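You operate a simulated robot arm through the tools that you are given. There is no shell and no other tool.

You are at the controls of a simulated robot arm. One attempt, no reset.

## Task
Finish both spigots: tap the red cup home and lock the brass tip on the red mark.
Fine: Tap the cup down to the yellow band with the soft mallet, fingers clear of its head, and put the mallet back. Turn the tip's stripe to that mark, then turn the spigot knob tight. Drop or knock over nothing. Set down upright: soft mallet.

It is judged by the outcome, as a careful person would: the job done as asked, and still so three seconds after it is handed in. It fails if anything else is knocked over, pushed out of place, dropped, spilled or broken.

## Robot
A 7-joint arm with a two-finger parallel gripper on a trunk, on a base that moves. Base frame: it is fixed to the floor where the robot stands at the start and does not move with it; the origin is under the middle of the robot, x ahead of it, y to its left, z up. Units: m, degrees, N and s.
It reaches about 1.524 m from its shoulder. Its first joint turns from -149.0 to 149.0 degrees. Places, roughly: black tip [3.75, 0, 1]; brass tip [3.5, 0, 1]; chrome tip [3.75, 0, 1]; red cup [3.5, 0, 1]; silver cup [3.75, 0, 1]; soft mallet [3.75, 0, 1]; spigot knob [3.5, 0.1, 0.9]; tall spigot [3.5, 0.1, 0.9]. Payload 3.5 kg.
Tool frame: the origin (TCP) lies between the finger pads and is the grasp point; the fingertips stand 0.023 m ahead of it; z points along the fingers, y is the line along which they close. Largest opening 0.094 m; finger width 0.038, thickness 0.01; the body of the gripper, 0.054 by 0.096 m, starts 0.039 m behind the TCP.
Orientation is told as [roll, pitch, yaw] about the base's x, y, z axes, in that order, counted from this pose: with the fingers straight down and closing along the base's y, the tool's x points along the base's -x, its y along +y and its z along -z.

## Interface
- The arm moves only by the tool step_arm. Its argument "plan" is a list of rows, each a list of 7 numbers: the shift along the tool's x, y, z in cm, then the turn, a rotation vector about the tool's x, y, z in rad, then the opening, from 0 (shut) to 1 (fully open). In form: [[tx, ty, tz, rx, ry, rz, jaw], ...]. A call has 1 to 20 rows; each row shifts and turns the commanded pose from where the row before left it, along the tool's axes as they then stand. Each row takes 0.2 s and may step no farther than 0.05 m and 8.6 degrees from the row before; otherwise, or with a gripper value out of range, the whole call is refused. A pose out of reach is approached as far as the arm can. The call stops where the force on the tool passes 40 N (or 10 N more than at its start, if that is more) or the arm is blocked; 0.2 s more then pass. The fingers move at their own pace (about 0.153 m/s each) and stop on an object; they squeeze with about 21 N. The grip force told is the motor's: it shows also when the fingers shut on nothing. Time passes only in rows, and 0.2 s behind the last, so rows that do not move let the fingers close. The reply holds the time, the measured pose of the TCP, the force on the tool along the base axes, the opening and the grip force, in the units named above and with some noise, with the torque about the TCP (base axes, N m) and any sound that the robot's microphone picked up.
- Cameras (640 x 400 px; columns grow to the right, rows downward): "scene" is now at [-0.2374, 0.1879, 1.3034]; the picture's right is [0.00, -1.00, 0.00], its down [-0.21, -0.00, -0.98] and it looks along [0.98, 0.00, -0.21] (base axes); focal length 294 px, centre (320, 200). "wrist" rides on the gripper at [0.086, 0.016, -0.074] in the tool frame; the picture's right is [-0.18, 0.98, 0.00], its down [-0.58, -0.11, -0.81] and it looks along [-0.79, -0.15, 0.59] (tool axes); focal length 243 px, centre (320, 200). There is no depth. A picture from a camera that has moved, and an enlarged one, comes with that camera's place and axes in the base frame and with its lens.
- camera(camera): a new picture of that camera. It takes no simulated time.
- roll_base(legs): drives the robot by 1 to 6 legs, each [ahead, left, turn to the left] in m, m and degrees, along the robot's own axes; the way and the turn of a leg run together, so that a leg with both is an arc; at most 1.5 m and 180 degrees a leg. The arm and the cameras ride along, it lands a little off, and it stops where it bumps. It gives what a move gives.
- pan_tilt(pan, tilt): turns the head with the scene camera to pan (to the left, within 143 degrees either way) and tilt (down, from -29 to 69), counted from straight ahead of the robot. It gives what a move gives.
- close_up(camera, box): a new picture of the part [left, top, right, bottom] of that camera's present view, enlarged. It takes no simulated time.
- sign_off(): hands the job in; it is judged then, once.

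Places have to be worked out from the pictures, the camera data and where the tool is seen. Open the gripper and draw the arm clear of the work before you hand the job in, unless the task says otherwise.

The tools are called as name(argument=value, ...) on one line, values as JSON. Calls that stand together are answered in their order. step_arm: Moves the arm, as the interface text tells. Its arguments: {"type":"object","properties":{"plan":{"type":"array"}},"required":["plan"]} The other tools are called the same way: roll_base (legs) drives the base; pan_tilt (pan, tilt) turns the head that bears the scene camera; camera (camera) takes a picture; close_up (camera, box) takes an enlarged picture of a part of a camera's view; sign_off () hands the job in.

At the start:

```text
clock: 0.0
eef_pos: [0.8072, -0.1273, 1.0332]
tool_rot: [0.0, 0.0, 0.0]
contact_force: [0.8, -0.7, 0.3]
torque: [0.01, -0.01, -0.01]
opening: 0.094
gripper_force: 0.0
robot x, y, heading: [0.0007, -0.0016, 0.1]
head pan, tilt (commanded): [0.1, 12.0]
```

scene: 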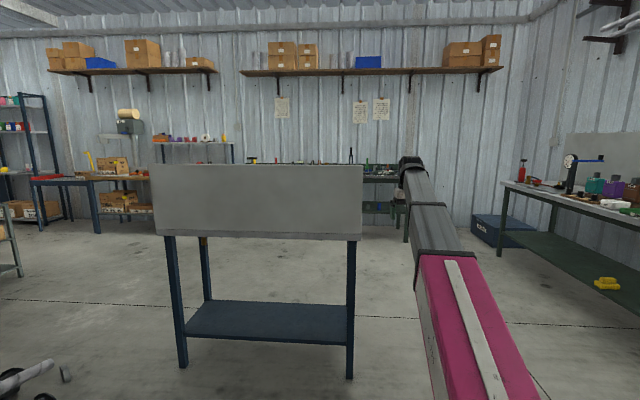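
wrist: 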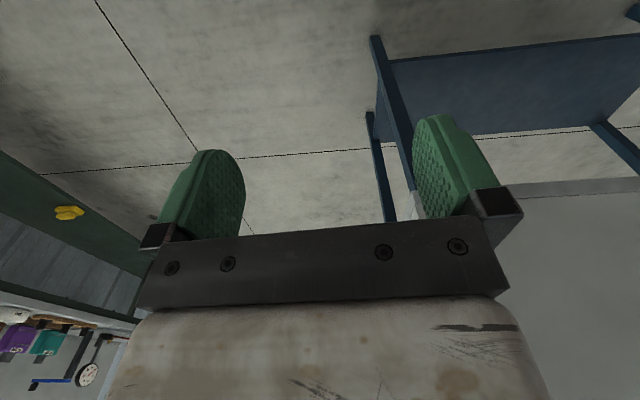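

The scene shows a table with an upright panel in front of me, and the far workbench behind it. I'll enlarge the far bench region to see what is there.

close_up(camera="scene", box=[140, 130, 420, 250])

close_up(camera="scene", box=[230, 140, 420, 220])

camera(camera="scene")

```text
2.29 times, centred on (280, 190) of scene
camera zoom: at [-0.2374, 0.1879, 1.3034], right [0.0, -1.0, 0.0], down [-0.21, 0.0, -0.98], along [0.98, 0.0, -0.21], focal length 672 px, centre (411, 223)
```

zoom: 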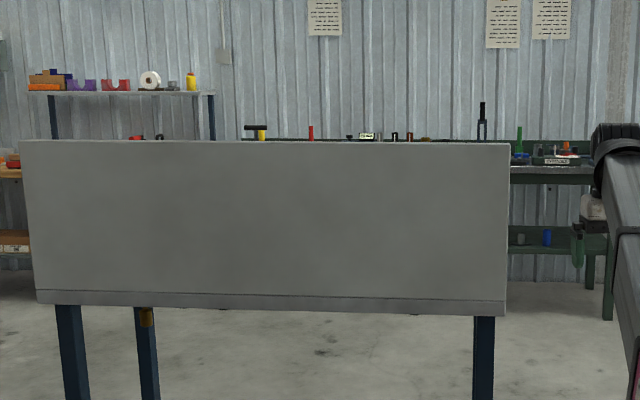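

```text
3.37 times, centred on (325, 180) of scene
camera zoom: at [-0.2374, 0.1879, 1.3034], right [0.0, -1.0, 0.0], down [-0.21, 0.0, -0.98], along [0.98, 0.0, -0.21], focal length 991 px, centre (303, 267)
```

zoom: 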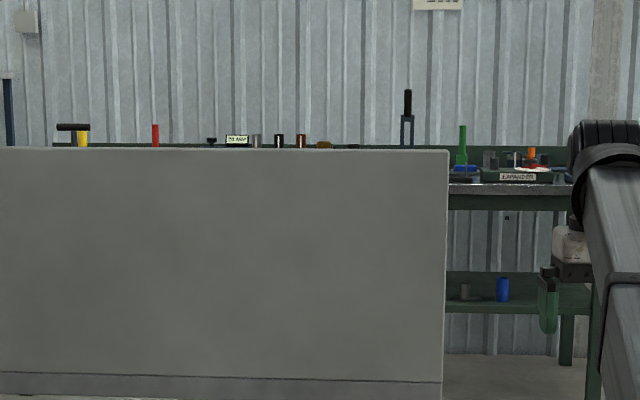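

```text
taken
camera scene: at [-0.2374, 0.1879, 1.3034], right [0.0, -1.0, 0.0], down [-0.21, 0.0, -0.98], along [0.98, 0.0, -0.21], focal length 294 px, centre (320, 200)
```

scene: 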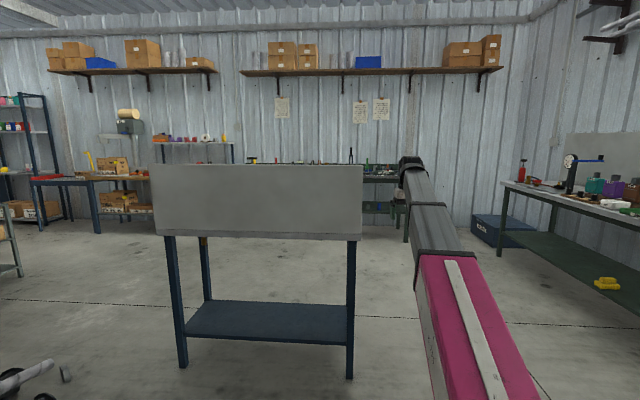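

The panel on the near table (about x 1.2, y 0 to 1) blocks the view, so I'll sidestep right to about y = -0.65, between the table and the right-hand bench. Then I'll look again before going ahead.

roll_base(legs=[[0, -0.65, 0]])

camera(camera="scene")

close_up(camera="scene", box=[160, 130, 360, 255])

```text
clock: 3.6
eef_pos: [0.8009, -0.7946, 1.0342]
tool_rot: [0.0, 0.0, -0.8]
contact_force: [0.1, -1.3, -0.2]
torque: [-0.03, 0.0, -0.02]
opening: 0.094
gripper_force: 0.0
robot x, y, heading: [-0.0065, -0.6535, -1.0]
head pan, tilt (commanded): [0.1, 12.0]
```

```text
taken
camera scene: at [-0.2393, -0.4637, 1.3034], right [-0.01, -1.0, 0.0], down [-0.21, 0.0, -0.98], along [0.98, -0.01, -0.21], focal length 294 px, centre (320, 200)
```

scene: 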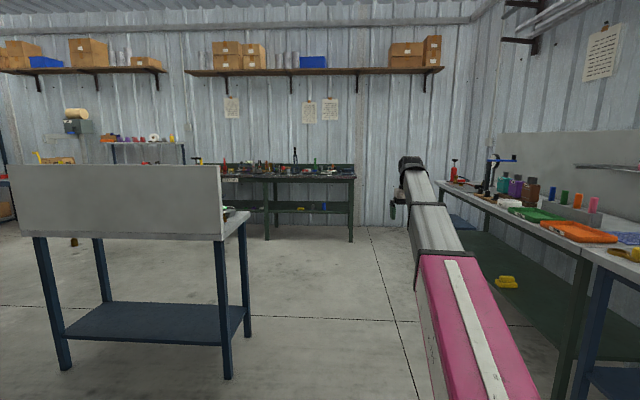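

```text
3.20 times, centred on (260, 192) of scene
camera zoom: at [-0.2393, -0.4637, 1.3034], right [-0.01, -1.0, 0.0], down [-0.21, 0.0, -0.98], along [0.98, -0.01, -0.21], focal length 941 px, centre (512, 224)
```

zoom: 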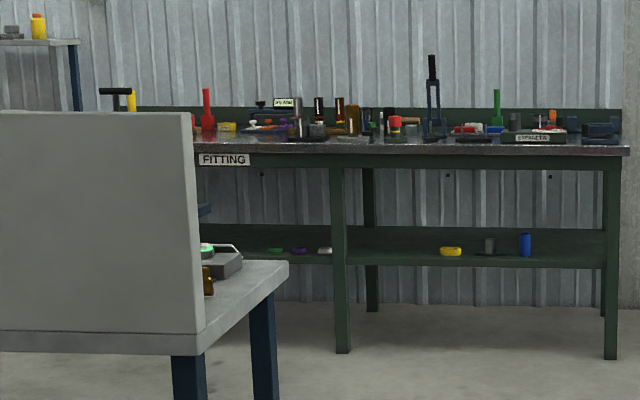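

The bench front is at about x = 3.3, with its right end near y = -0.87, and the near table ends at about x 1.6, y -0.03. The lane is clear, so I'll straighten the heading and drive ahead to about x = 2.15.

roll_base(legs=[[0, 0, 1.0], [1.3, 0, 0], [0.85, 0, 0]])

camera(camera="scene")

close_up(camera="scene", box=[60, 120, 380, 320])

```text
clock: 14.6
eef_pos: [2.9498, -0.7884, 1.0331]
tool_rot: [0.0, -0.1, -0.2]
contact_force: [0.1, 0.4, -0.2]
torque: [0.01, -0.01, -0.03]
opening: 0.0941
gripper_force: 0.0
robot x, y, heading: [2.1452, -0.6567, -0.4]
head pan, tilt (commanded): [0.1, 12.0]
```

```text
taken
camera scene: at [1.9063, -0.4686, 1.3034], right [0.0, -1.0, 0.0], down [-0.21, 0.0, -0.98], along [0.98, 0.0, -0.21], focal length 294 px, centre (320, 200)
```

scene: 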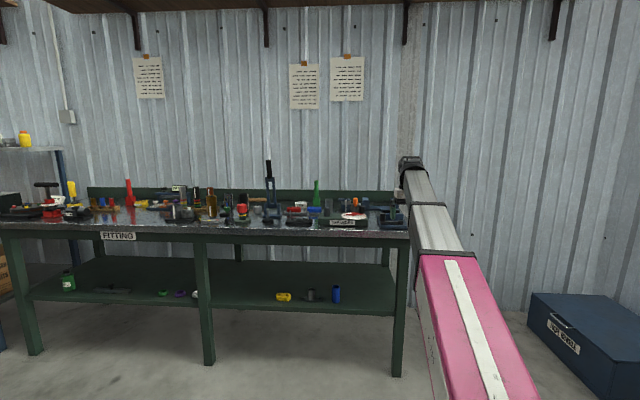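

```text
2.00 times, centred on (220, 220) of scene
camera zoom: at [1.9063, -0.4686, 1.3034], right [0.0, -1.0, 0.0], down [-0.21, 0.0, -0.98], along [0.98, 0.0, -0.21], focal length 588 px, centre (520, 160)
```

zoom: 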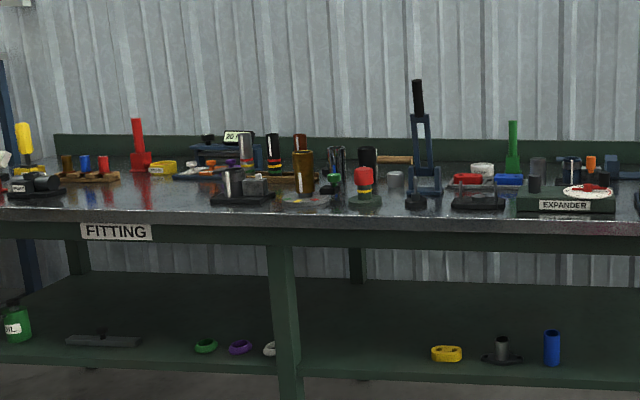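

Now the bench is visible with a lot of clutter. I'll zoom in on the central part, where the red cup, brass tip and mallet seem to be.

close_up(camera="scene", box=[150, 175, 250, 235])

close_up(camera="scene", box=[210, 175, 310, 235])

close_up(camera="scene", box=[0, 160, 140, 245])

close_up(camera="scene", box=[300, 165, 420, 245])

```text
6.40 times, centred on (200, 205) of scene
camera zoom: at [1.9063, -0.4686, 1.3034], right [0.0, -1.0, 0.0], down [-0.21, 0.0, -0.98], along [0.98, 0.0, -0.21], focal length 1882 px, centre (1088, 168)
```

zoom: 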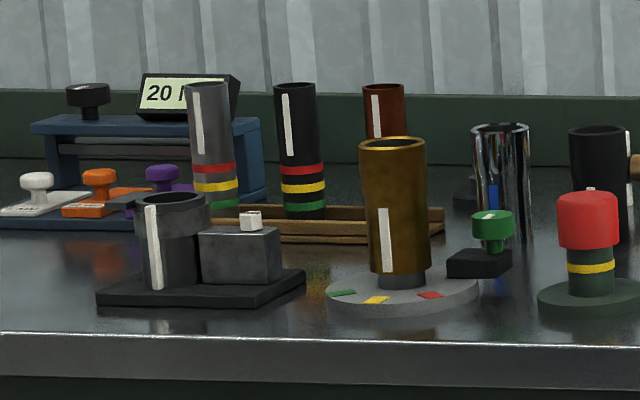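

```text
6.40 times, centred on (260, 205) of scene
camera zoom: at [1.9063, -0.4686, 1.3034], right [0.0, -1.0, 0.0], down [-0.21, 0.0, -0.98], along [0.98, 0.0, -0.21], focal length 1882 px, centre (704, 168)
```

zoom: 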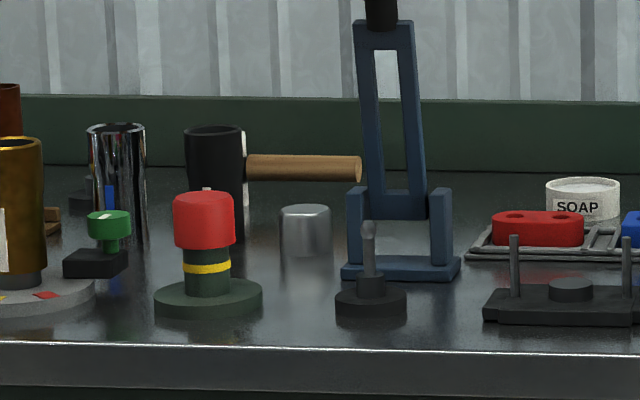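

```text
4.57 times, centred on (70, 202) of scene
camera zoom: at [1.9063, -0.4686, 1.3034], right [0.0, -1.0, 0.0], down [-0.21, 0.0, -0.98], along [0.98, 0.0, -0.21], focal length 1345 px, centre (1463, 189)
```

zoom: 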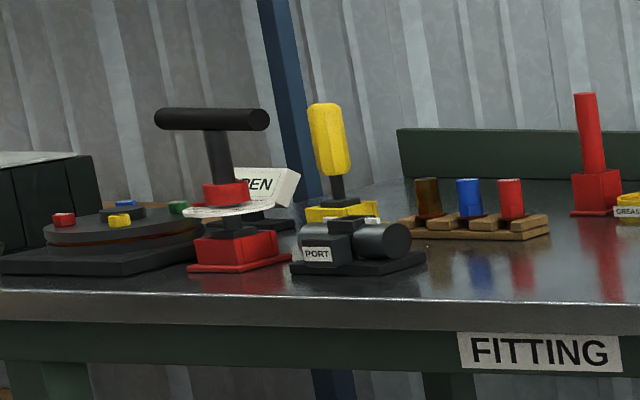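

```text
5.00 times, centred on (360, 205) of scene
camera zoom: at [1.9063, -0.4686, 1.3034], right [0.0, -1.0, 0.0], down [-0.21, 0.0, -0.98], along [0.98, 0.0, -0.21], focal length 1471 px, centre (120, 175)
```

zoom: 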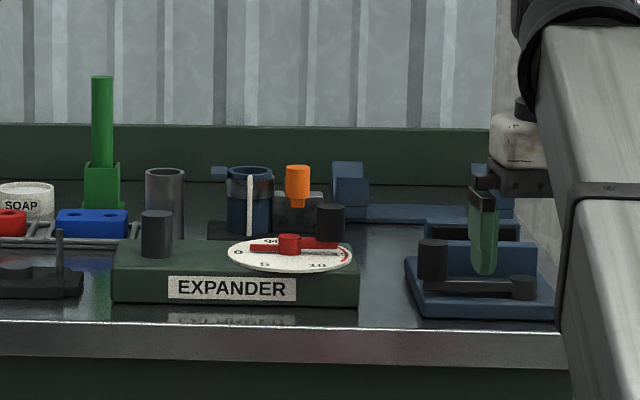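

I can see the brass tip on a tall spigot with a grey disc (green, yellow and red marks), a green knob on a black block, and the red cup on its green spigot. A wooden mallet handle shows behind the black tip. I'll sidestep left to face them, still well clear of the bench.

roll_base(legs=[[0, 0.65, 0.4]])

camera(camera="scene")

close_up(camera="scene", box=[270, 165, 400, 247])

camera(camera="wrist")

```text
clock: 18.3
eef_pos: [2.9508, -0.1228, 1.0337]
tool_rot: [0.1, 0.0, 0.1]
contact_force: [-0.3, 0.2, 0.0]
torque: [-0.02, 0.0, 0.01]
opening: 0.0938
gripper_force: 0.1
robot x, y, heading: [2.1428, 0.0027, 0.1]
head pan, tilt (commanded): [0.1, 12.0]
```

```text
taken
camera scene: at [1.906, 0.1907, 1.3034], right [0.0, -1.0, 0.0], down [-0.21, 0.0, -0.98], along [0.98, 0.0, -0.21], focal length 294 px, centre (320, 200)
```

scene: 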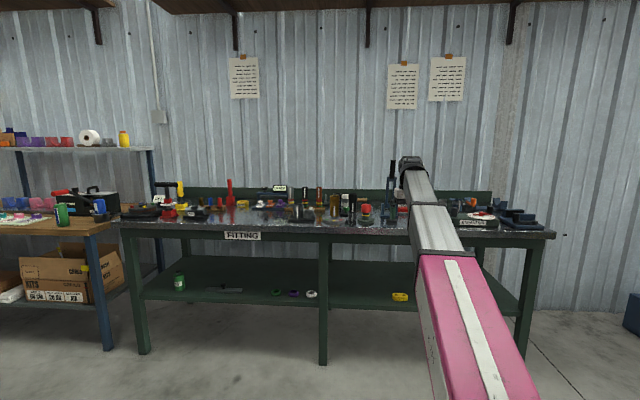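

```text
4.88 times, centred on (335, 206) of scene
camera zoom: at [1.906, 0.1907, 1.3034], right [0.0, -1.0, 0.0], down [-0.21, 0.0, -0.98], along [0.98, 0.0, -0.21], focal length 1435 px, centre (247, 171)
```

zoom: 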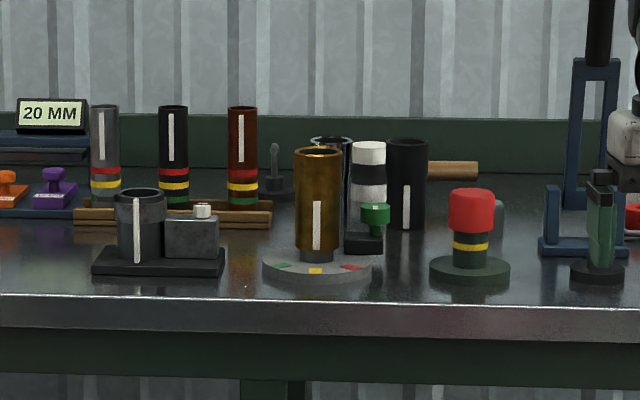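

```text
taken
camera wrist: at [2.8652, -0.1081, 1.1076], right [0.18, 0.98, 0.0], down [0.58, -0.11, 0.81], along [0.79, -0.15, -0.59], focal length 243 px, centre (320, 200)
```

wrist: 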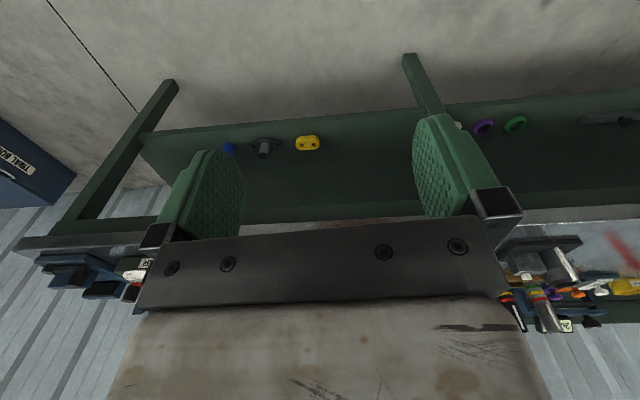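

By triangulating the two views I put the bench top at z≈0.86 and the brass tip at about (3.455, 0.114). The green knob is near (3.49, 0.045, 0.917) and the red cup near (3.42, -0.054). The mallet stands on its head near (3.78, 0.03), with its handle toward -y at z≈0.905. I'll raise the arm well clear before driving closer.

step_arm(plan=[[0, 0, -4, 0, 0, 0, 1], [0, 0, -4, 0, 0, 0, 1], [0, 0, -4, 0, 0, 0, 1], [0, 0, -4, 0, 0, 0, 1], [0, 0, -4, 0, 0, 0, 1], [0, 0, -4, 0, 0, 0, 1], [0, 0, -4, 0, 0, 0, 1], [0, 0, -4, 0, 0, 0, 1]])

```text
clock: 18.8
eef_pos: [2.9544, -0.1235, 1.0843]
tool_rot: [-0.3, -1.0, 0.0]
contact_force: [5.9, -1.7, -13.4]
torque: [-0.25, -0.64, -0.03]
opening: 0.0938
gripper_force: 0.1
robot x, y, heading: [2.1456, 0.0005, 0.3]
head pan, tilt (commanded): [0.1, 12.0]
stopped in row 2: the force on the tool passed its limit at 67 N (the readings are from after the stop); the commanded pose is now the measured one
```

The lift stopped on a force spike, although nothing is near the tool, so it may be inertia from the abrupt start. I'll hold still to read the force and take a picture.

step_arm(plan=[[0, 0, 0, 0, 0, 0, 1], [0, 0, 0, 0, 0, 0, 1]])

camera(camera="scene")

```text
clock: 19.4
eef_pos: [2.9544, -0.123, 1.0862]
tool_rot: [-0.2, -0.7, 0.0]
contact_force: [8.8, -1.7, -21.6]
torque: [-0.45, -1.21, -0.07]
opening: 0.0939
gripper_force: 0.0
robot x, y, heading: [2.1457, 0.0026, 0.2]
head pan, tilt (commanded): [0.1, 12.0]
```

```text
taken
camera scene: at [1.906, 0.1907, 1.3034], right [0.0, -1.0, 0.0], down [-0.21, 0.0, -0.98], along [0.98, 0.0, -0.21], focal length 294 px, centre (320, 200)
```

scene: 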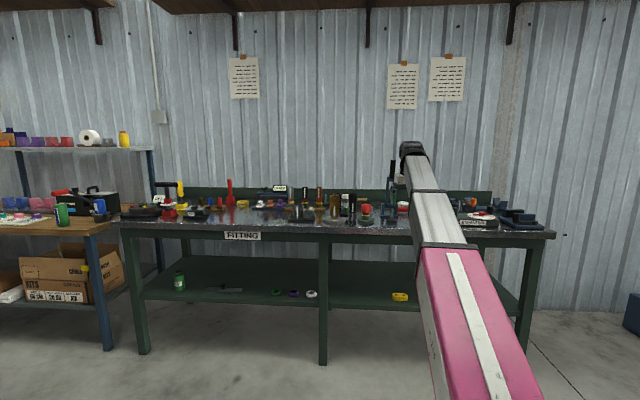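

There's a steady downward force of about 20 N on the tool with nothing touching it from outside, so the gripper may be pressing on its own forearm. I'll turn the head down to see the arm's posture.

pan_tilt(pan=-25, tilt=35)

camera(camera="scene")

camera(camera="wrist")

```text
clock: 20.3
eef_pos: [2.9547, -0.1232, 1.0854]
tool_rot: [-0.1, -0.9, 0.0]
contact_force: [12.0, -1.9, -28.9]
torque: [-0.64, -1.62, -0.21]
opening: 0.0938
gripper_force: 0.0
robot x, y, heading: [2.1439, 0.0067, 0.2]
head pan, tilt (commanded): [-25.0, 35.0]
```

```text
taken
camera scene: at [1.8927, 0.1534, 1.2665], right [-0.42, -0.91, 0.0], down [-0.52, 0.24, -0.82], along [0.74, -0.34, -0.57], focal length 294 px, centre (320, 200)
```

scene: 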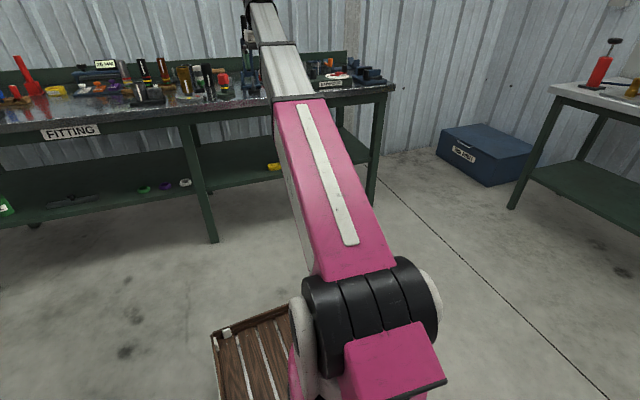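

```text
taken
camera wrist: at [2.8667, -0.1076, 1.1583], right [0.18, 0.98, 0.0], down [0.57, -0.11, 0.81], along [0.8, -0.15, -0.58], focal length 243 px, centre (320, 200)
```

wrist: 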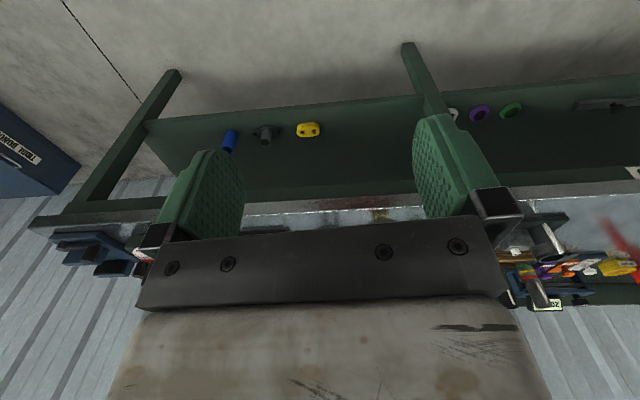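

The picture shows a slatted wooden thing close to the robot's left front. I'll tilt further down to learn whether it is part of my base, and check the arm's elbow as well.

pan_tilt(pan=-15, tilt=65)

camera(camera="scene")

```text
clock: 21.2
eef_pos: [2.9538, -0.1221, 1.0862]
tool_rot: [-0.1, -0.9, 0.0]
contact_force: [10.1, -0.8, -29.3]
torque: [-0.65, -1.71, -0.12]
opening: 0.0938
gripper_force: 0.0
robot x, y, heading: [2.1423, 0.0032, 0.1]
head pan, tilt (commanded): [-15.0, 65.0]
```

```text
taken
camera scene: at [1.8714, 0.1747, 1.2266], right [-0.26, -0.97, 0.0], down [-0.88, 0.23, -0.42], along [0.41, -0.11, -0.91], focal length 294 px, centre (320, 200)
```

scene: 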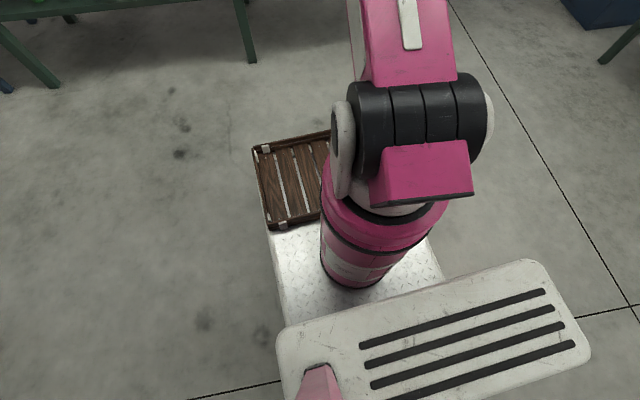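

The arm is a telescoping boom from a shoulder near 0.1 m ahead of the base centre at z≈0.65. The force came from the gripper's back side meeting the steep boom, so near in, the hand can't be raised while pointing straight down. I'll lower it a little to relieve this, then drive ahead 0.3 m, which keeps the tool just short of the bench edge.

step_arm(plan=[[0, 0, 1, 0, 0, 0, 1], [0, 0, 1.5, 0, 0.0, 0, 1], [0, 0, 1.5, 0, 0, 0, 1], [0, 0, 0, 0, 0, 0, 1]])

pan_tilt(pan=0, tilt=20)

```text
clock: 22.2
eef_pos: [2.9545, -0.1229, 1.0448]
tool_rot: [-0.2, -0.7, 0.0]
contact_force: [-0.8, 0.3, 0.0]
torque: [-0.01, 0.02, 0.01]
opening: 0.0942
gripper_force: 0.1
robot x, y, heading: [2.1435, 0.0041, 0.1]
head pan, tilt (commanded): [-15.0, 65.0]
```

```text
clock: 23.3
eef_pos: [2.9546, -0.1245, 1.046]
tool_rot: [-0.3, -0.9, -0.1]
contact_force: [0.5, -0.2, 0.3]
torque: [0.0, 0.0, 0.01]
opening: 0.094
gripper_force: 0.1
robot x, y, heading: [2.1434, 0.0019, 0.2]
head pan, tilt (commanded): [0.0, 20.0]
```

Force is back to zero. Driving ahead 0.28 m puts the tool at about x = 3.235, still short of the bench front at 3.35.

roll_base(legs=[[0.28, 0, 0]])

camera(camera="scene")

close_up(camera="scene", box=[260, 130, 420, 230])

camera(camera="wrist")

```text
clock: 25.3
eef_pos: [3.2374, -0.1215, 1.0458]
tool_rot: [-0.2, -0.8, 0.3]
contact_force: [0.5, 0.1, -0.3]
torque: [0.01, 0.0, -0.02]
opening: 0.0939
gripper_force: 0.0
robot x, y, heading: [2.4272, 0.0054, 0.1]
head pan, tilt (commanded): [0.0, 20.0]
```

```text
taken
camera scene: at [2.1876, 0.1906, 1.2903], right [0.01, -1.0, 0.0], down [-0.34, 0.0, -0.94], along [0.94, 0.01, -0.34], focal length 294 px, centre (320, 200)
```

scene: 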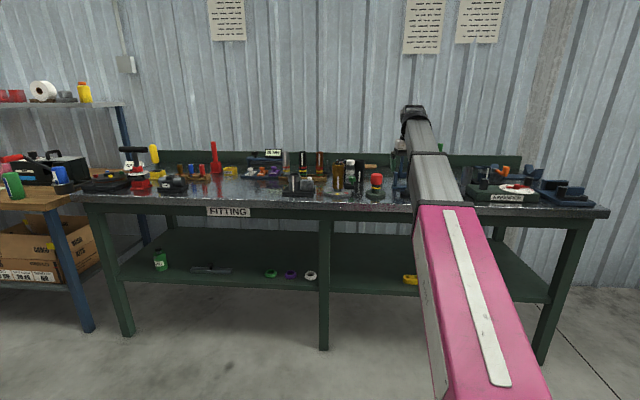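

```text
4.00 times, centred on (340, 180) of scene
camera zoom: at [2.1876, 0.1906, 1.2903], right [0.01, -1.0, 0.0], down [-0.34, 0.0, -0.94], along [0.94, 0.01, -0.34], focal length 1176 px, centre (240, 280)
```

zoom: 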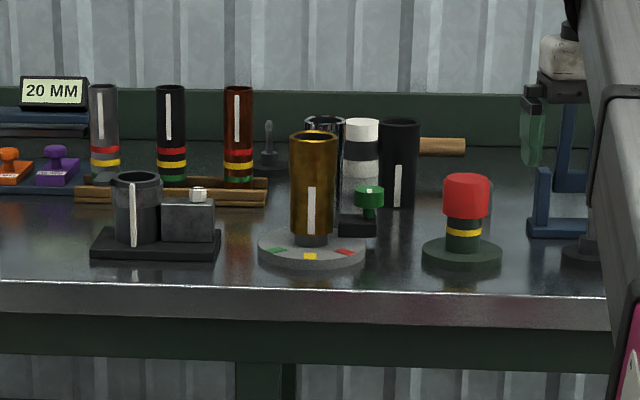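

```text
taken
camera wrist: at [3.1505, -0.1039, 1.1189], right [0.18, 0.98, 0.0], down [0.57, -0.1, 0.81], along [0.8, -0.15, -0.58], focal length 243 px, centre (320, 200)
```

wrist: 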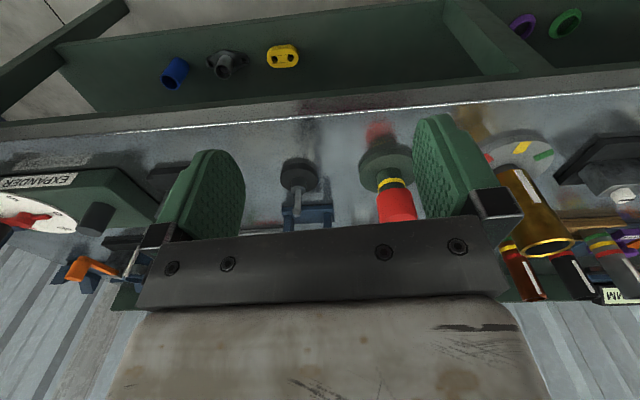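

The gripper is just short of the bench and nothing is touching it. I'll slide it left along the bench front, about 15 cm in +y, so the wrist camera can look between the fingers at the disc with the marks and at the cup.

step_arm(plan=[[0, 2, 0, 0, 0, 0, 1], [0, 3, 0, 0, 0, 0, 1], [0, 3, 0, 0, 0, 0, 1], [0, 3, 0, 0, 0, 0, 1], [0, 2, 0, 0, 0, 0, 1], [0, 2, 0, 0, 0, 0, 1], [0, 0, 0, 0, 0, 0, 1]])

camera(camera="wrist")

close_up(camera="wrist", box=[230, 80, 430, 230])

```text
clock: 26.9
eef_pos: [3.2385, 0.0305, 1.0447]
tool_rot: [-0.2, -0.8, 0.3]
contact_force: [0.2, -0.2, 0.0]
torque: [-0.01, -0.02, 0.0]
opening: 0.0942
gripper_force: 0.2
robot x, y, heading: [2.427, 0.0054, 0.2]
head pan, tilt (commanded): [0.0, 20.0]
```

```text
taken
camera wrist: at [3.1503, 0.0461, 1.1173], right [0.18, 0.98, 0.0], down [0.57, -0.1, 0.81], along [0.8, -0.15, -0.58], focal length 243 px, centre (320, 200)
```

wrist: 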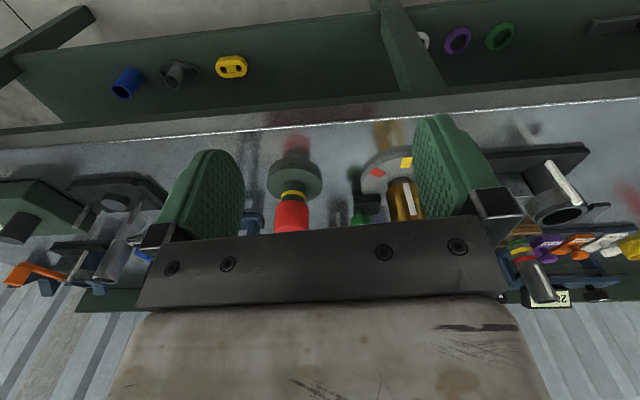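

```text
2.67 times, centred on (330, 155) of wrist
camera zoom: at [3.1503, 0.0461, 1.1173], right [0.18, 0.98, 0.0], down [0.57, -0.1, 0.81], along [0.8, -0.15, -0.58], focal length 647 px, centre (293, 320)
```

zoom: 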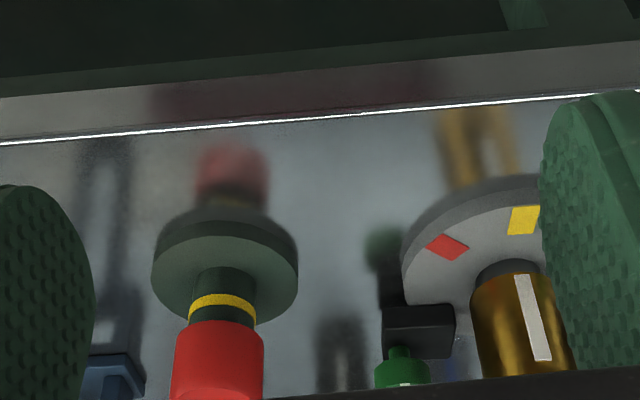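

The red mark is at about 50° from the yellow one, toward -y, and the stripe now faces the robot. I put the spigot axis near (3.458, 0.116), with the brass tip's top at z≈0.99 and its diameter about 0.055. I'll bring the open gripper above the tip at z≈1.09 and square its tilt.

step_arm(plan=[[-1.8, 0.6, -0.6, -0.003, 0.014, 0.005, 1], [-2.8, 1.1, -0.6, 0, 0, 0, 1], [-2.8, 1.1, -0.6, 0, 0, 0, 1], [-2.8, 1.1, -0.6, 0, 0, 0, 1], [-2.8, 1.1, -0.6, 0, 0, 0, 1], [-2.8, 1.1, -0.6, 0, 0, 0, 1], [-2.8, 1.1, -0.5, 0, 0, 0, 1], [-2.2, 0.9, -0.4, 0, 0, 0, 1], [-1.2, 0.4, 0, 0, 0, 0, 1], [0, 0, 0, 0, 0, 0, 1]])

camera(camera="wrist")

close_up(camera="scene", box=[260, 100, 420, 220])

```text
clock: 29.1
eef_pos: [3.4557, 0.1161, 1.0898]
tool_rot: [0.0, 0.0, 0.1]
contact_force: [-0.2, -1.0, -0.5]
torque: [-0.03, 0.01, 0.03]
opening: 0.094
gripper_force: 0.2
robot x, y, heading: [2.4261, 0.0034, 0.3]
head pan, tilt (commanded): [0.0, 20.0]
```

```text
taken
camera wrist: at [3.3703, 0.1314, 1.1642], right [0.18, 0.98, 0.0], down [0.58, -0.11, 0.81], along [0.79, -0.15, -0.59], focal length 243 px, centre (320, 200)
```

wrist: 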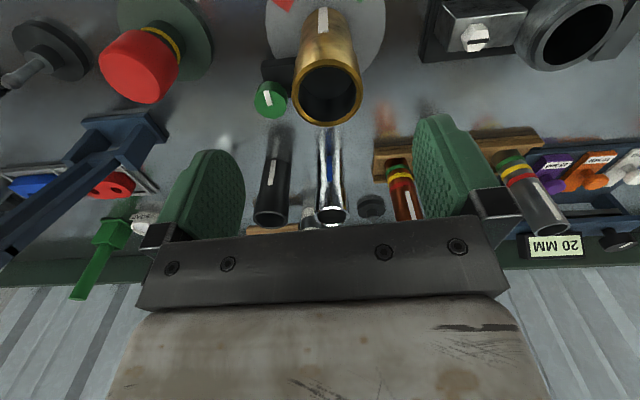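

```text
3.33 times, centred on (340, 160) of scene
camera zoom: at [2.1876, 0.1906, 1.2903], right [0.01, -1.0, 0.0], down [-0.34, 0.0, -0.94], along [0.94, 0.01, -0.34], focal length 980 px, centre (253, 333)
```

zoom: 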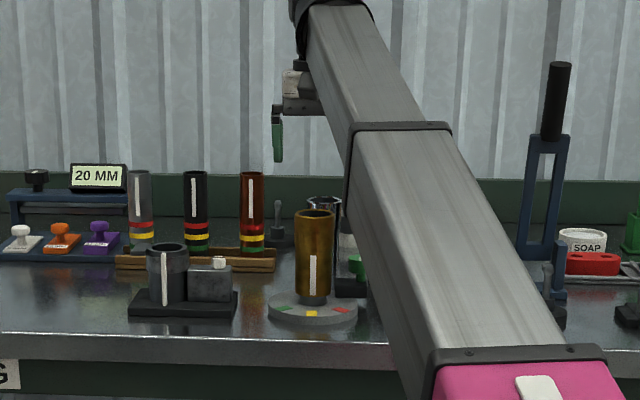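

Seen from above, the tip's axis comes out near (3.464, 0.119) and the knob near (3.497, 0.05). I'll centre on the tip, turn the gripper -25° so the later 50° turn stays symmetric, and come down partway.

step_arm(plan=[[-0.8, 0.3, 0, 0, 0, 0, 1], [0, 0, 0, 0, 0, 0.145, 1], [0, 0, 1, 0, 0, 0.145, 1], [0, 0, 2, 0, 0, 0.145, 1], [0, 0, 1.5, 0, 0, 0, 1], [0, 0, 0, 0, 0, 0, 1]])

camera(camera="wrist")

close_up(camera="scene", box=[260, 100, 420, 220])

```text
clock: 30.5
eef_pos: [3.4659, 0.118, 1.0447]
tool_rot: [-0.1, 0.1, -25.1]
contact_force: [0.2, 0.2, -0.8]
torque: [-0.01, 0.02, 0.04]
opening: 0.0939
gripper_force: 0.0
robot x, y, heading: [2.4269, 0.004, 0.4]
head pan, tilt (commanded): [0.0, 20.0]
```

```text
taken
camera wrist: at [3.3942, 0.1692, 1.1196], right [0.58, 0.81, 0.0], down [0.48, -0.34, 0.81], along [0.66, -0.47, -0.59], focal length 243 px, centre (320, 200)
```

wrist: 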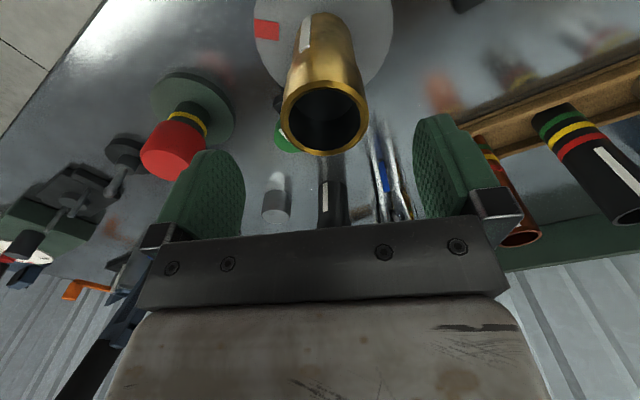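

```text
3.33 times, centred on (340, 160) of scene
camera zoom: at [2.1876, 0.1906, 1.2903], right [0.01, -1.0, 0.0], down [-0.34, 0.0, -0.94], along [0.94, 0.01, -0.34], focal length 980 px, centre (253, 333)
```

zoom: 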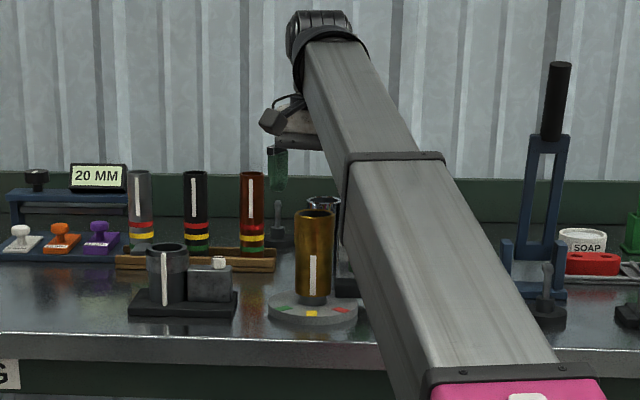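

The tip's rim is centred between the fingers to within about 3 mm. I'll descend to z≈0.972, which puts the fingertips at 0.949, above the knob top at 0.93.

step_arm(plan=[[0, 0, 1.2, 0, 0, 0, 1], [0, 0, 1.5, 0, 0, 0, 1], [0, 0, 1.5, 0, 0, 0, 1], [0, 0, 1.5, 0, 0, 0, 1], [0, 0, 1.4, 0, 0, 0, 1], [0, 0, 0, 0, 0, 0, 1]])

camera(camera="wrist")

close_up(camera="scene", box=[270, 130, 390, 220])

```text
clock: 31.9
eef_pos: [3.4649, 0.1168, 0.9751]
tool_rot: [-0.1, 0.0, -24.9]
contact_force: [0.8, 0.0, 0.4]
torque: [-0.03, 0.03, -0.02]
opening: 0.0939
gripper_force: 0.2
robot x, y, heading: [2.4237, 0.0053, 0.2]
head pan, tilt (commanded): [0.0, 20.0]
```

```text
taken
camera wrist: at [3.3939, 0.169, 1.049], right [0.58, 0.81, 0.0], down [0.48, -0.34, 0.81], along [0.66, -0.47, -0.59], focal length 243 px, centre (320, 200)
```

wrist: 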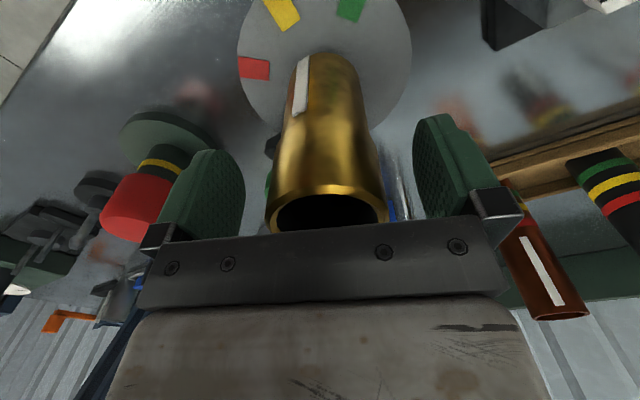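

```text
4.44 times, centred on (330, 175) of scene
camera zoom: at [2.1876, 0.1906, 1.2903], right [0.01, -1.0, 0.0], down [-0.34, 0.0, -0.94], along [0.94, 0.01, -0.34], focal length 1307 px, centre (276, 311)
```

zoom: 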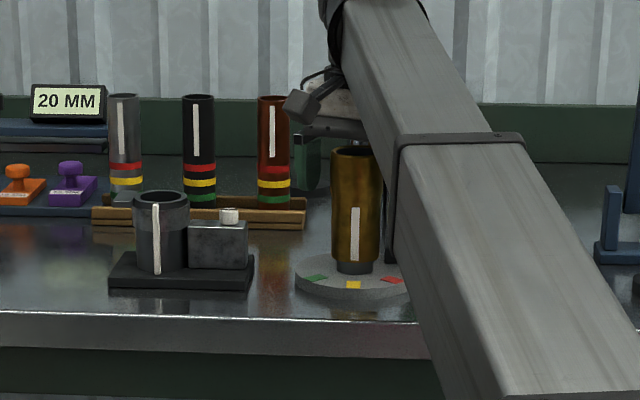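

Great view of the tip and marks from here. I'll zoom both cameras to measure stripe and mark angles before gripping.

close_up(camera="wrist", box=[220, 0, 430, 131])

close_up(camera="scene", box=[325, 155, 373, 200])

```text
3.05 times, centred on (325, 66) of wrist
camera zoom: at [3.3939, 0.169, 1.049], right [0.58, 0.81, 0.0], down [0.48, -0.34, 0.81], along [0.66, -0.47, -0.59], focal length 739 px, centre (305, 610)
```

zoom: 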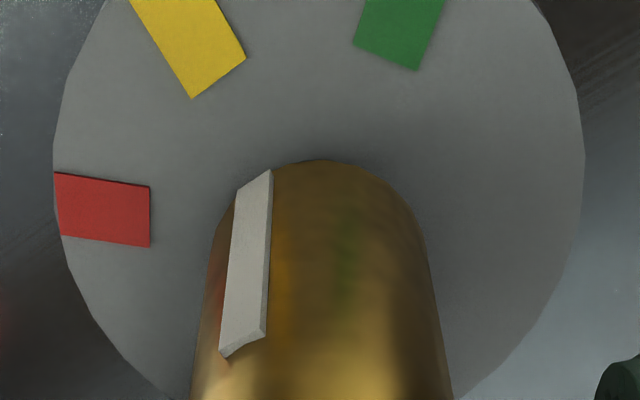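

```text
8.89 times, centred on (349, 178) of scene
camera zoom: at [2.1876, 0.1906, 1.2903], right [0.01, -1.0, 0.0], down [-0.34, 0.0, -0.94], along [0.94, 0.01, -0.34], focal length 2614 px, centre (62, 400)
```

zoom: 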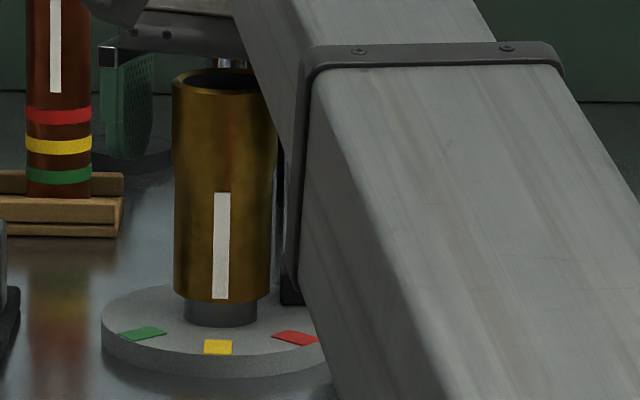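

Measured from the spigot axis, the stripe is at about 176.6°, the yellow mark at 175° and the red at 227–228°, so a turn of roughly +51° is needed. I'll nudge 3 mm to centre and close on the tip.

step_arm(plan=[[0, 0.3, 0, 0, 0, 0, 1], [0, 0, 0, 0, 0, 0, 0.7], [0, 0, 0, 0, 0, 0, 0], [0, 0, 0, 0, 0, 0, 0]])

close_up(camera="wrist", box=[220, 0, 430, 131])

```text
clock: 32.9
eef_pos: [3.4665, 0.1212, 0.9749]
tool_rot: [-0.1, -0.1, -25.0]
contact_force: [-0.6, -0.7, 0.3]
torque: [-0.12, 0.07, 0.02]
opening: 0.0536
gripper_force: 21.2
robot x, y, heading: [2.4258, 0.0047, 0.3]
head pan, tilt (commanded): [0.0, 20.0]
```

```text
3.05 times, centred on (325, 66) of wrist
camera zoom: at [3.395, 0.1715, 1.0493], right [0.58, 0.81, 0.0], down [0.48, -0.34, 0.81], along [0.66, -0.47, -0.59], focal length 739 px, centre (305, 610)
```

zoom: 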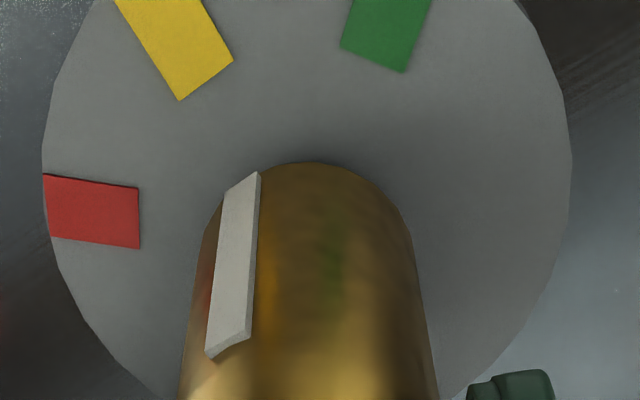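

The tip is gripped at 0.0536 m with almost no side force, so the centring is good. I'll turn about 17° counter-clockwise first and check that the tip follows.

step_arm(plan=[[0, 0, 0, 0, 0, -0.1, 0], [0, 0, 0, 0, 0, -0.1, 0], [0, 0, 0, 0, 0, -0.1, 0], [0, 0, 0, 0, 0, 0, 0]])

close_up(camera="wrist", box=[220, 0, 430, 131])

close_up(camera="scene", box=[325, 155, 373, 200])

```text
clock: 33.9
eef_pos: [3.4653, 0.1215, 0.975]
tool_rot: [-0.2, 0.1, -7.7]
contact_force: [-4.1, -5.8, 4.0]
torque: [-0.55, 0.39, -0.02]
opening: 0.0533
gripper_force: 20.9
robot x, y, heading: [2.4281, 0.0045, 0.2]
head pan, tilt (commanded): [0.0, 20.0]
```

```text
3.05 times, centred on (325, 66) of wrist
camera zoom: at [3.3828, 0.1483, 1.0492], right [0.31, 0.95, 0.0], down [0.56, -0.18, 0.81], along [0.77, -0.25, -0.59], focal length 739 px, centre (305, 610)
```

zoom: 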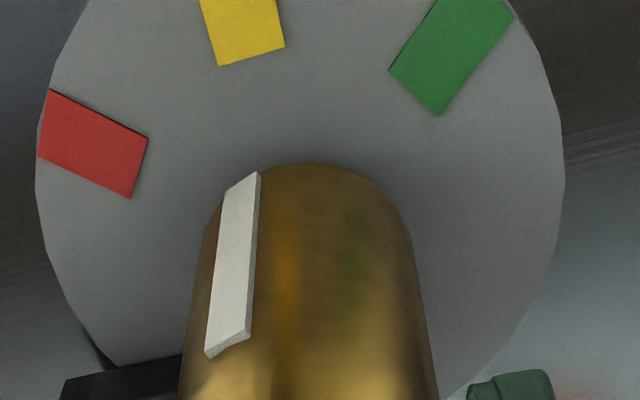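

```text
8.89 times, centred on (349, 178) of scene
camera zoom: at [2.1873, 0.1904, 1.2903], right [0.01, -1.0, 0.0], down [-0.34, 0.0, -0.94], along [0.94, 0.01, -0.34], focal length 2614 px, centre (62, 400)
```

zoom: 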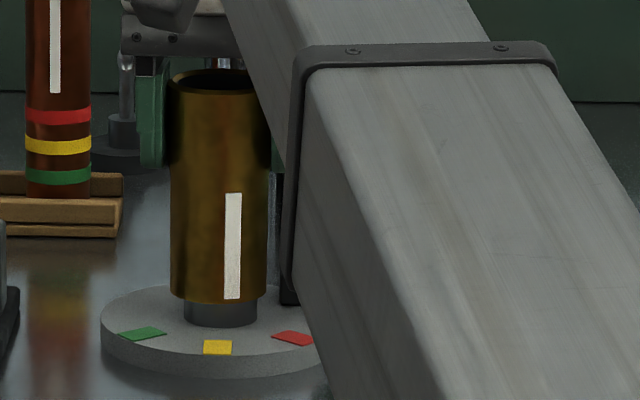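

The stripe moves with the gripper and the disc stays put. There's a small side load of about 7 N, so I'll ease toward the axis by about 1.5 mm while turning another 31°.

step_arm(plan=[[0.1, -0.15, 0, 0, 0, -0.1, 0], [0, 0, 0, 0, 0, -0.12, 0], [0, 0, 0, 0, 0, -0.12, 0], [0, 0, 0, 0, 0, -0.12, 0], [0, 0, 0, 0, 0, -0.075, 0], [0, 0, 0, 0, 0, 0, 0]])

close_up(camera="wrist", box=[220, 0, 430, 131])

close_up(camera="scene", box=[325, 155, 373, 200])

```text
clock: 35.3
eef_pos: [3.4666, 0.1187, 0.9748]
tool_rot: [0.0, 0.0, 23.0]
contact_force: [6.2, -7.8, 4.9]
torque: [-0.51, -0.48, 0.0]
opening: 0.0534
gripper_force: 21.2
robot x, y, heading: [2.4223, 0.0017, 0.2]
head pan, tilt (commanded): [0.0, 20.0]
```

```text
3.05 times, centred on (325, 66) of wrist
camera zoom: at [3.3797, 0.1002, 1.0486], right [-0.21, 0.98, 0.0], down [0.58, 0.13, 0.81], along [0.79, 0.17, -0.59], focal length 739 px, centre (305, 610)
```

zoom: 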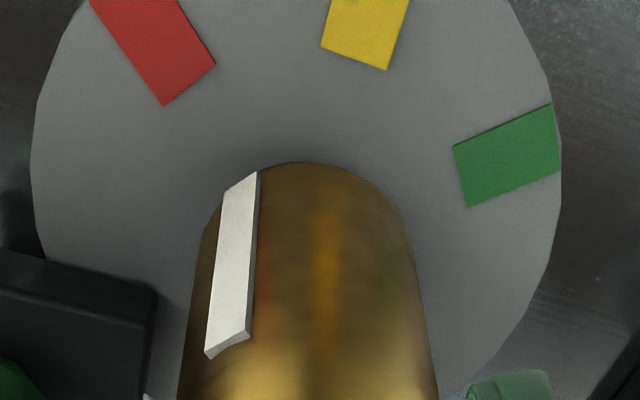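

```text
8.89 times, centred on (349, 178) of scene
camera zoom: at [2.1877, 0.1904, 1.2903], right [0.01, -1.0, 0.0], down [-0.34, 0.0, -0.94], along [0.94, 0.01, -0.34], focal length 2614 px, centre (62, 400)
```

zoom: 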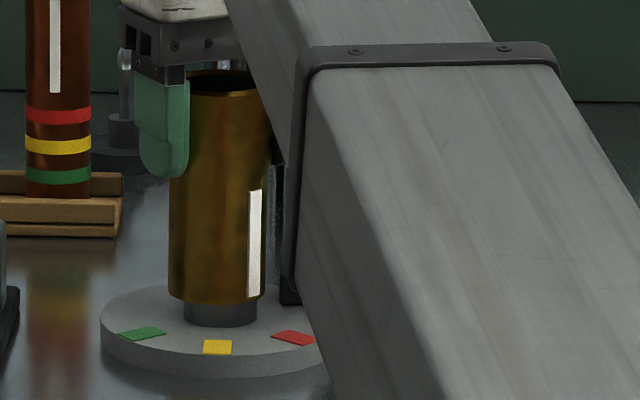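

The tip has turned 48°, and the marks work out to about 124°, 174.5° and 225°, so the stripe needs roughly 1.5° more. I'll add that while relieving the side load, then open the fingers and check the alignment.

step_arm(plan=[[-0.03, -0.18, 0, 0, 0, 0, 0], [0, 0, 0, 0, 0, -0.026, 0], [0, 0, 0, 0, 0, 0, 0], [0, 0, 0, 0, 0, 0, 0.65], [0, 0, 0, 0, 0, 0, 0.8], [0, 0, 0, 0, 0, 0, 1]])

close_up(camera="wrist", box=[220, 0, 430, 131])

close_up(camera="scene", box=[325, 155, 373, 200])

```text
clock: 36.7
eef_pos: [3.4671, 0.1182, 0.9744]
tool_rot: [0.0, 0.1, 24.3]
contact_force: [0.1, 0.3, 0.2]
torque: [0.03, 0.0, -0.01]
opening: 0.0941
gripper_force: 0.1
robot x, y, heading: [2.4233, 0.0022, 0.2]
head pan, tilt (commanded): [0.0, 20.0]
```

```text
3.05 times, centred on (325, 66) of wrist
camera zoom: at [3.3811, 0.0974, 1.0483], right [-0.24, 0.97, 0.0], down [0.58, 0.14, 0.81], along [0.78, 0.19, -0.59], focal length 739 px, centre (305, 610)
```

zoom: 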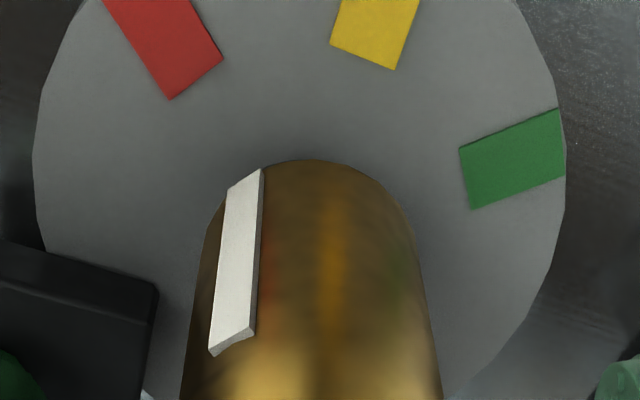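

```text
8.89 times, centred on (349, 178) of scene
camera zoom: at [2.1875, 0.1907, 1.2903], right [0.01, -1.0, 0.0], down [-0.34, 0.0, -0.94], along [0.94, 0.01, -0.34], focal length 2614 px, centre (62, 400)
```

zoom: 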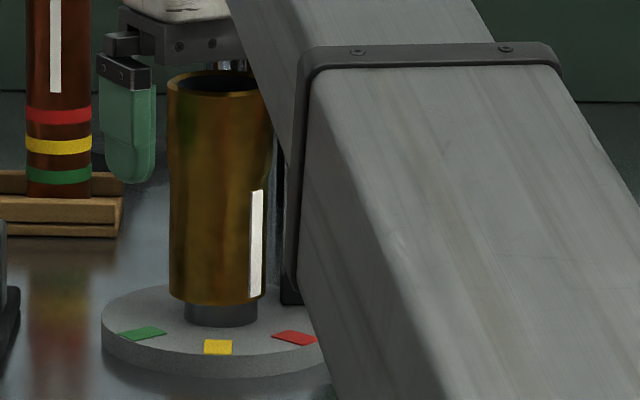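

The fingers are open and the tip stays put. I'll lift off and view it along the red mark's azimuth (about 225°), where the axis, stripe and mark should line up in the picture if the angle is right.

step_arm(plan=[[0, 0, -1, 0, 0, 0, 1], [0, 0, -2.5, 0, 0, 0, 1], [0, 0, -2.5, 0, 0, 0, 1], [0, 0, -2.5, 0, 0, 0, 1], [2, -0.8, 0, 0, 0, 0, 1], [3, -1.1, 0, 0, 0, 0, 1], [3, -1.1, 0, 0, 0, 0, 1], [2.6, -1, 0, 0, 0, 0, 1], [0, 0, 0, 0, 0, -0.137, 1], [0, 0, 0, 0, 0, -0.137, 1], [0, 0, 0, 0, 0, -0.137, 1], [0, 0, 0, 0, 0, -0.137, 1], [0, 0, 0, 0, 0, 0, 1]])

camera(camera="wrist")

close_up(camera="wrist", box=[245, 80, 405, 230])

```text
clock: 39.5
eef_pos: [3.3859, 0.0382, 1.0586]
tool_rot: [0.0, 0.0, 55.9]
contact_force: [-0.2, -0.8, 0.5]
torque: [0.07, -0.01, 0.01]
opening: 0.0941
gripper_force: 0.0
robot x, y, heading: [2.4256, 0.0015, 0.6]
head pan, tilt (commanded): [0.0, 20.0]
```

```text
taken
camera wrist: at [3.3247, -0.0247, 1.1338], right [-0.71, 0.7, 0.0], down [0.42, 0.42, 0.81], along [0.57, 0.57, -0.59], focal length 243 px, centre (320, 200)
```

wrist: 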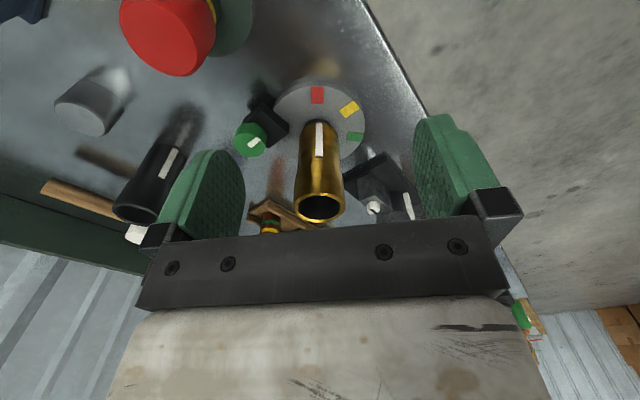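

```text
2.67 times, centred on (325, 155) of wrist
camera zoom: at [3.3247, -0.0247, 1.1338], right [-0.71, 0.7, 0.0], down [0.42, 0.42, 0.81], along [0.57, 0.57, -0.59], focal length 647 px, centre (307, 320)
```

zoom: 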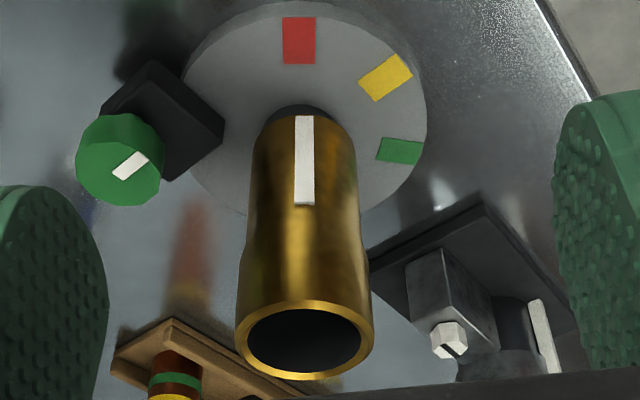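

From this azimuth the stripe sits at the tip's centre line and the red mark almost in line with it, so they agree within a few degrees. I'll zoom further to measure the remainder accurately.

close_up(camera="wrist", box=[270, 75, 370, 138])

close_up(camera="wrist", box=[225, 95, 305, 145])

```text
6.35 times, centred on (320, 106) of wrist
camera zoom: at [3.3247, -0.0247, 1.1338], right [-0.71, 0.7, 0.0], down [0.42, 0.42, 0.81], along [0.57, 0.57, -0.59], focal length 1540 px, centre (320, 794)
```

zoom: 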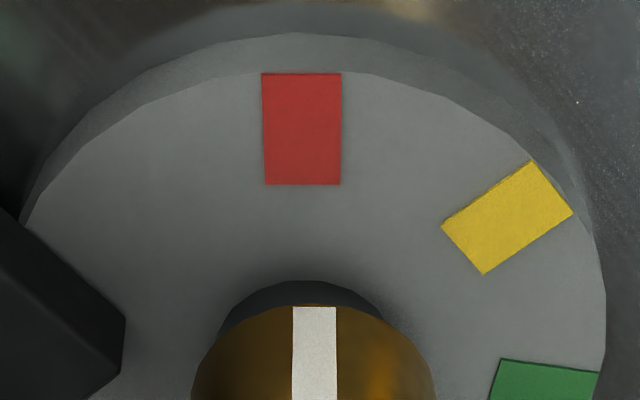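

```text
8.00 times, centred on (265, 120) of wrist
camera zoom: at [3.3247, -0.0247, 1.1338], right [-0.71, 0.7, 0.0], down [0.42, 0.42, 0.81], along [0.57, 0.57, -0.59], focal length 1941 px, centre (760, 840)
```

zoom: 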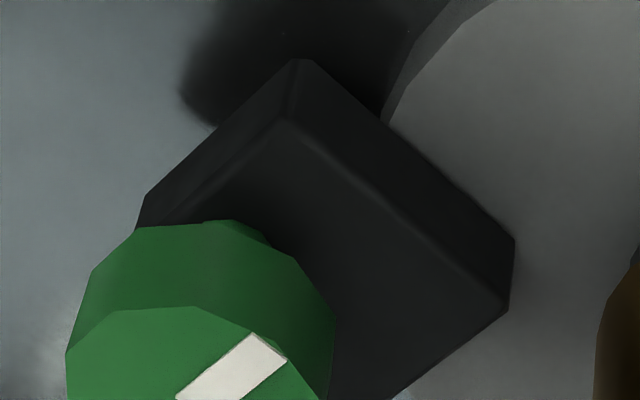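

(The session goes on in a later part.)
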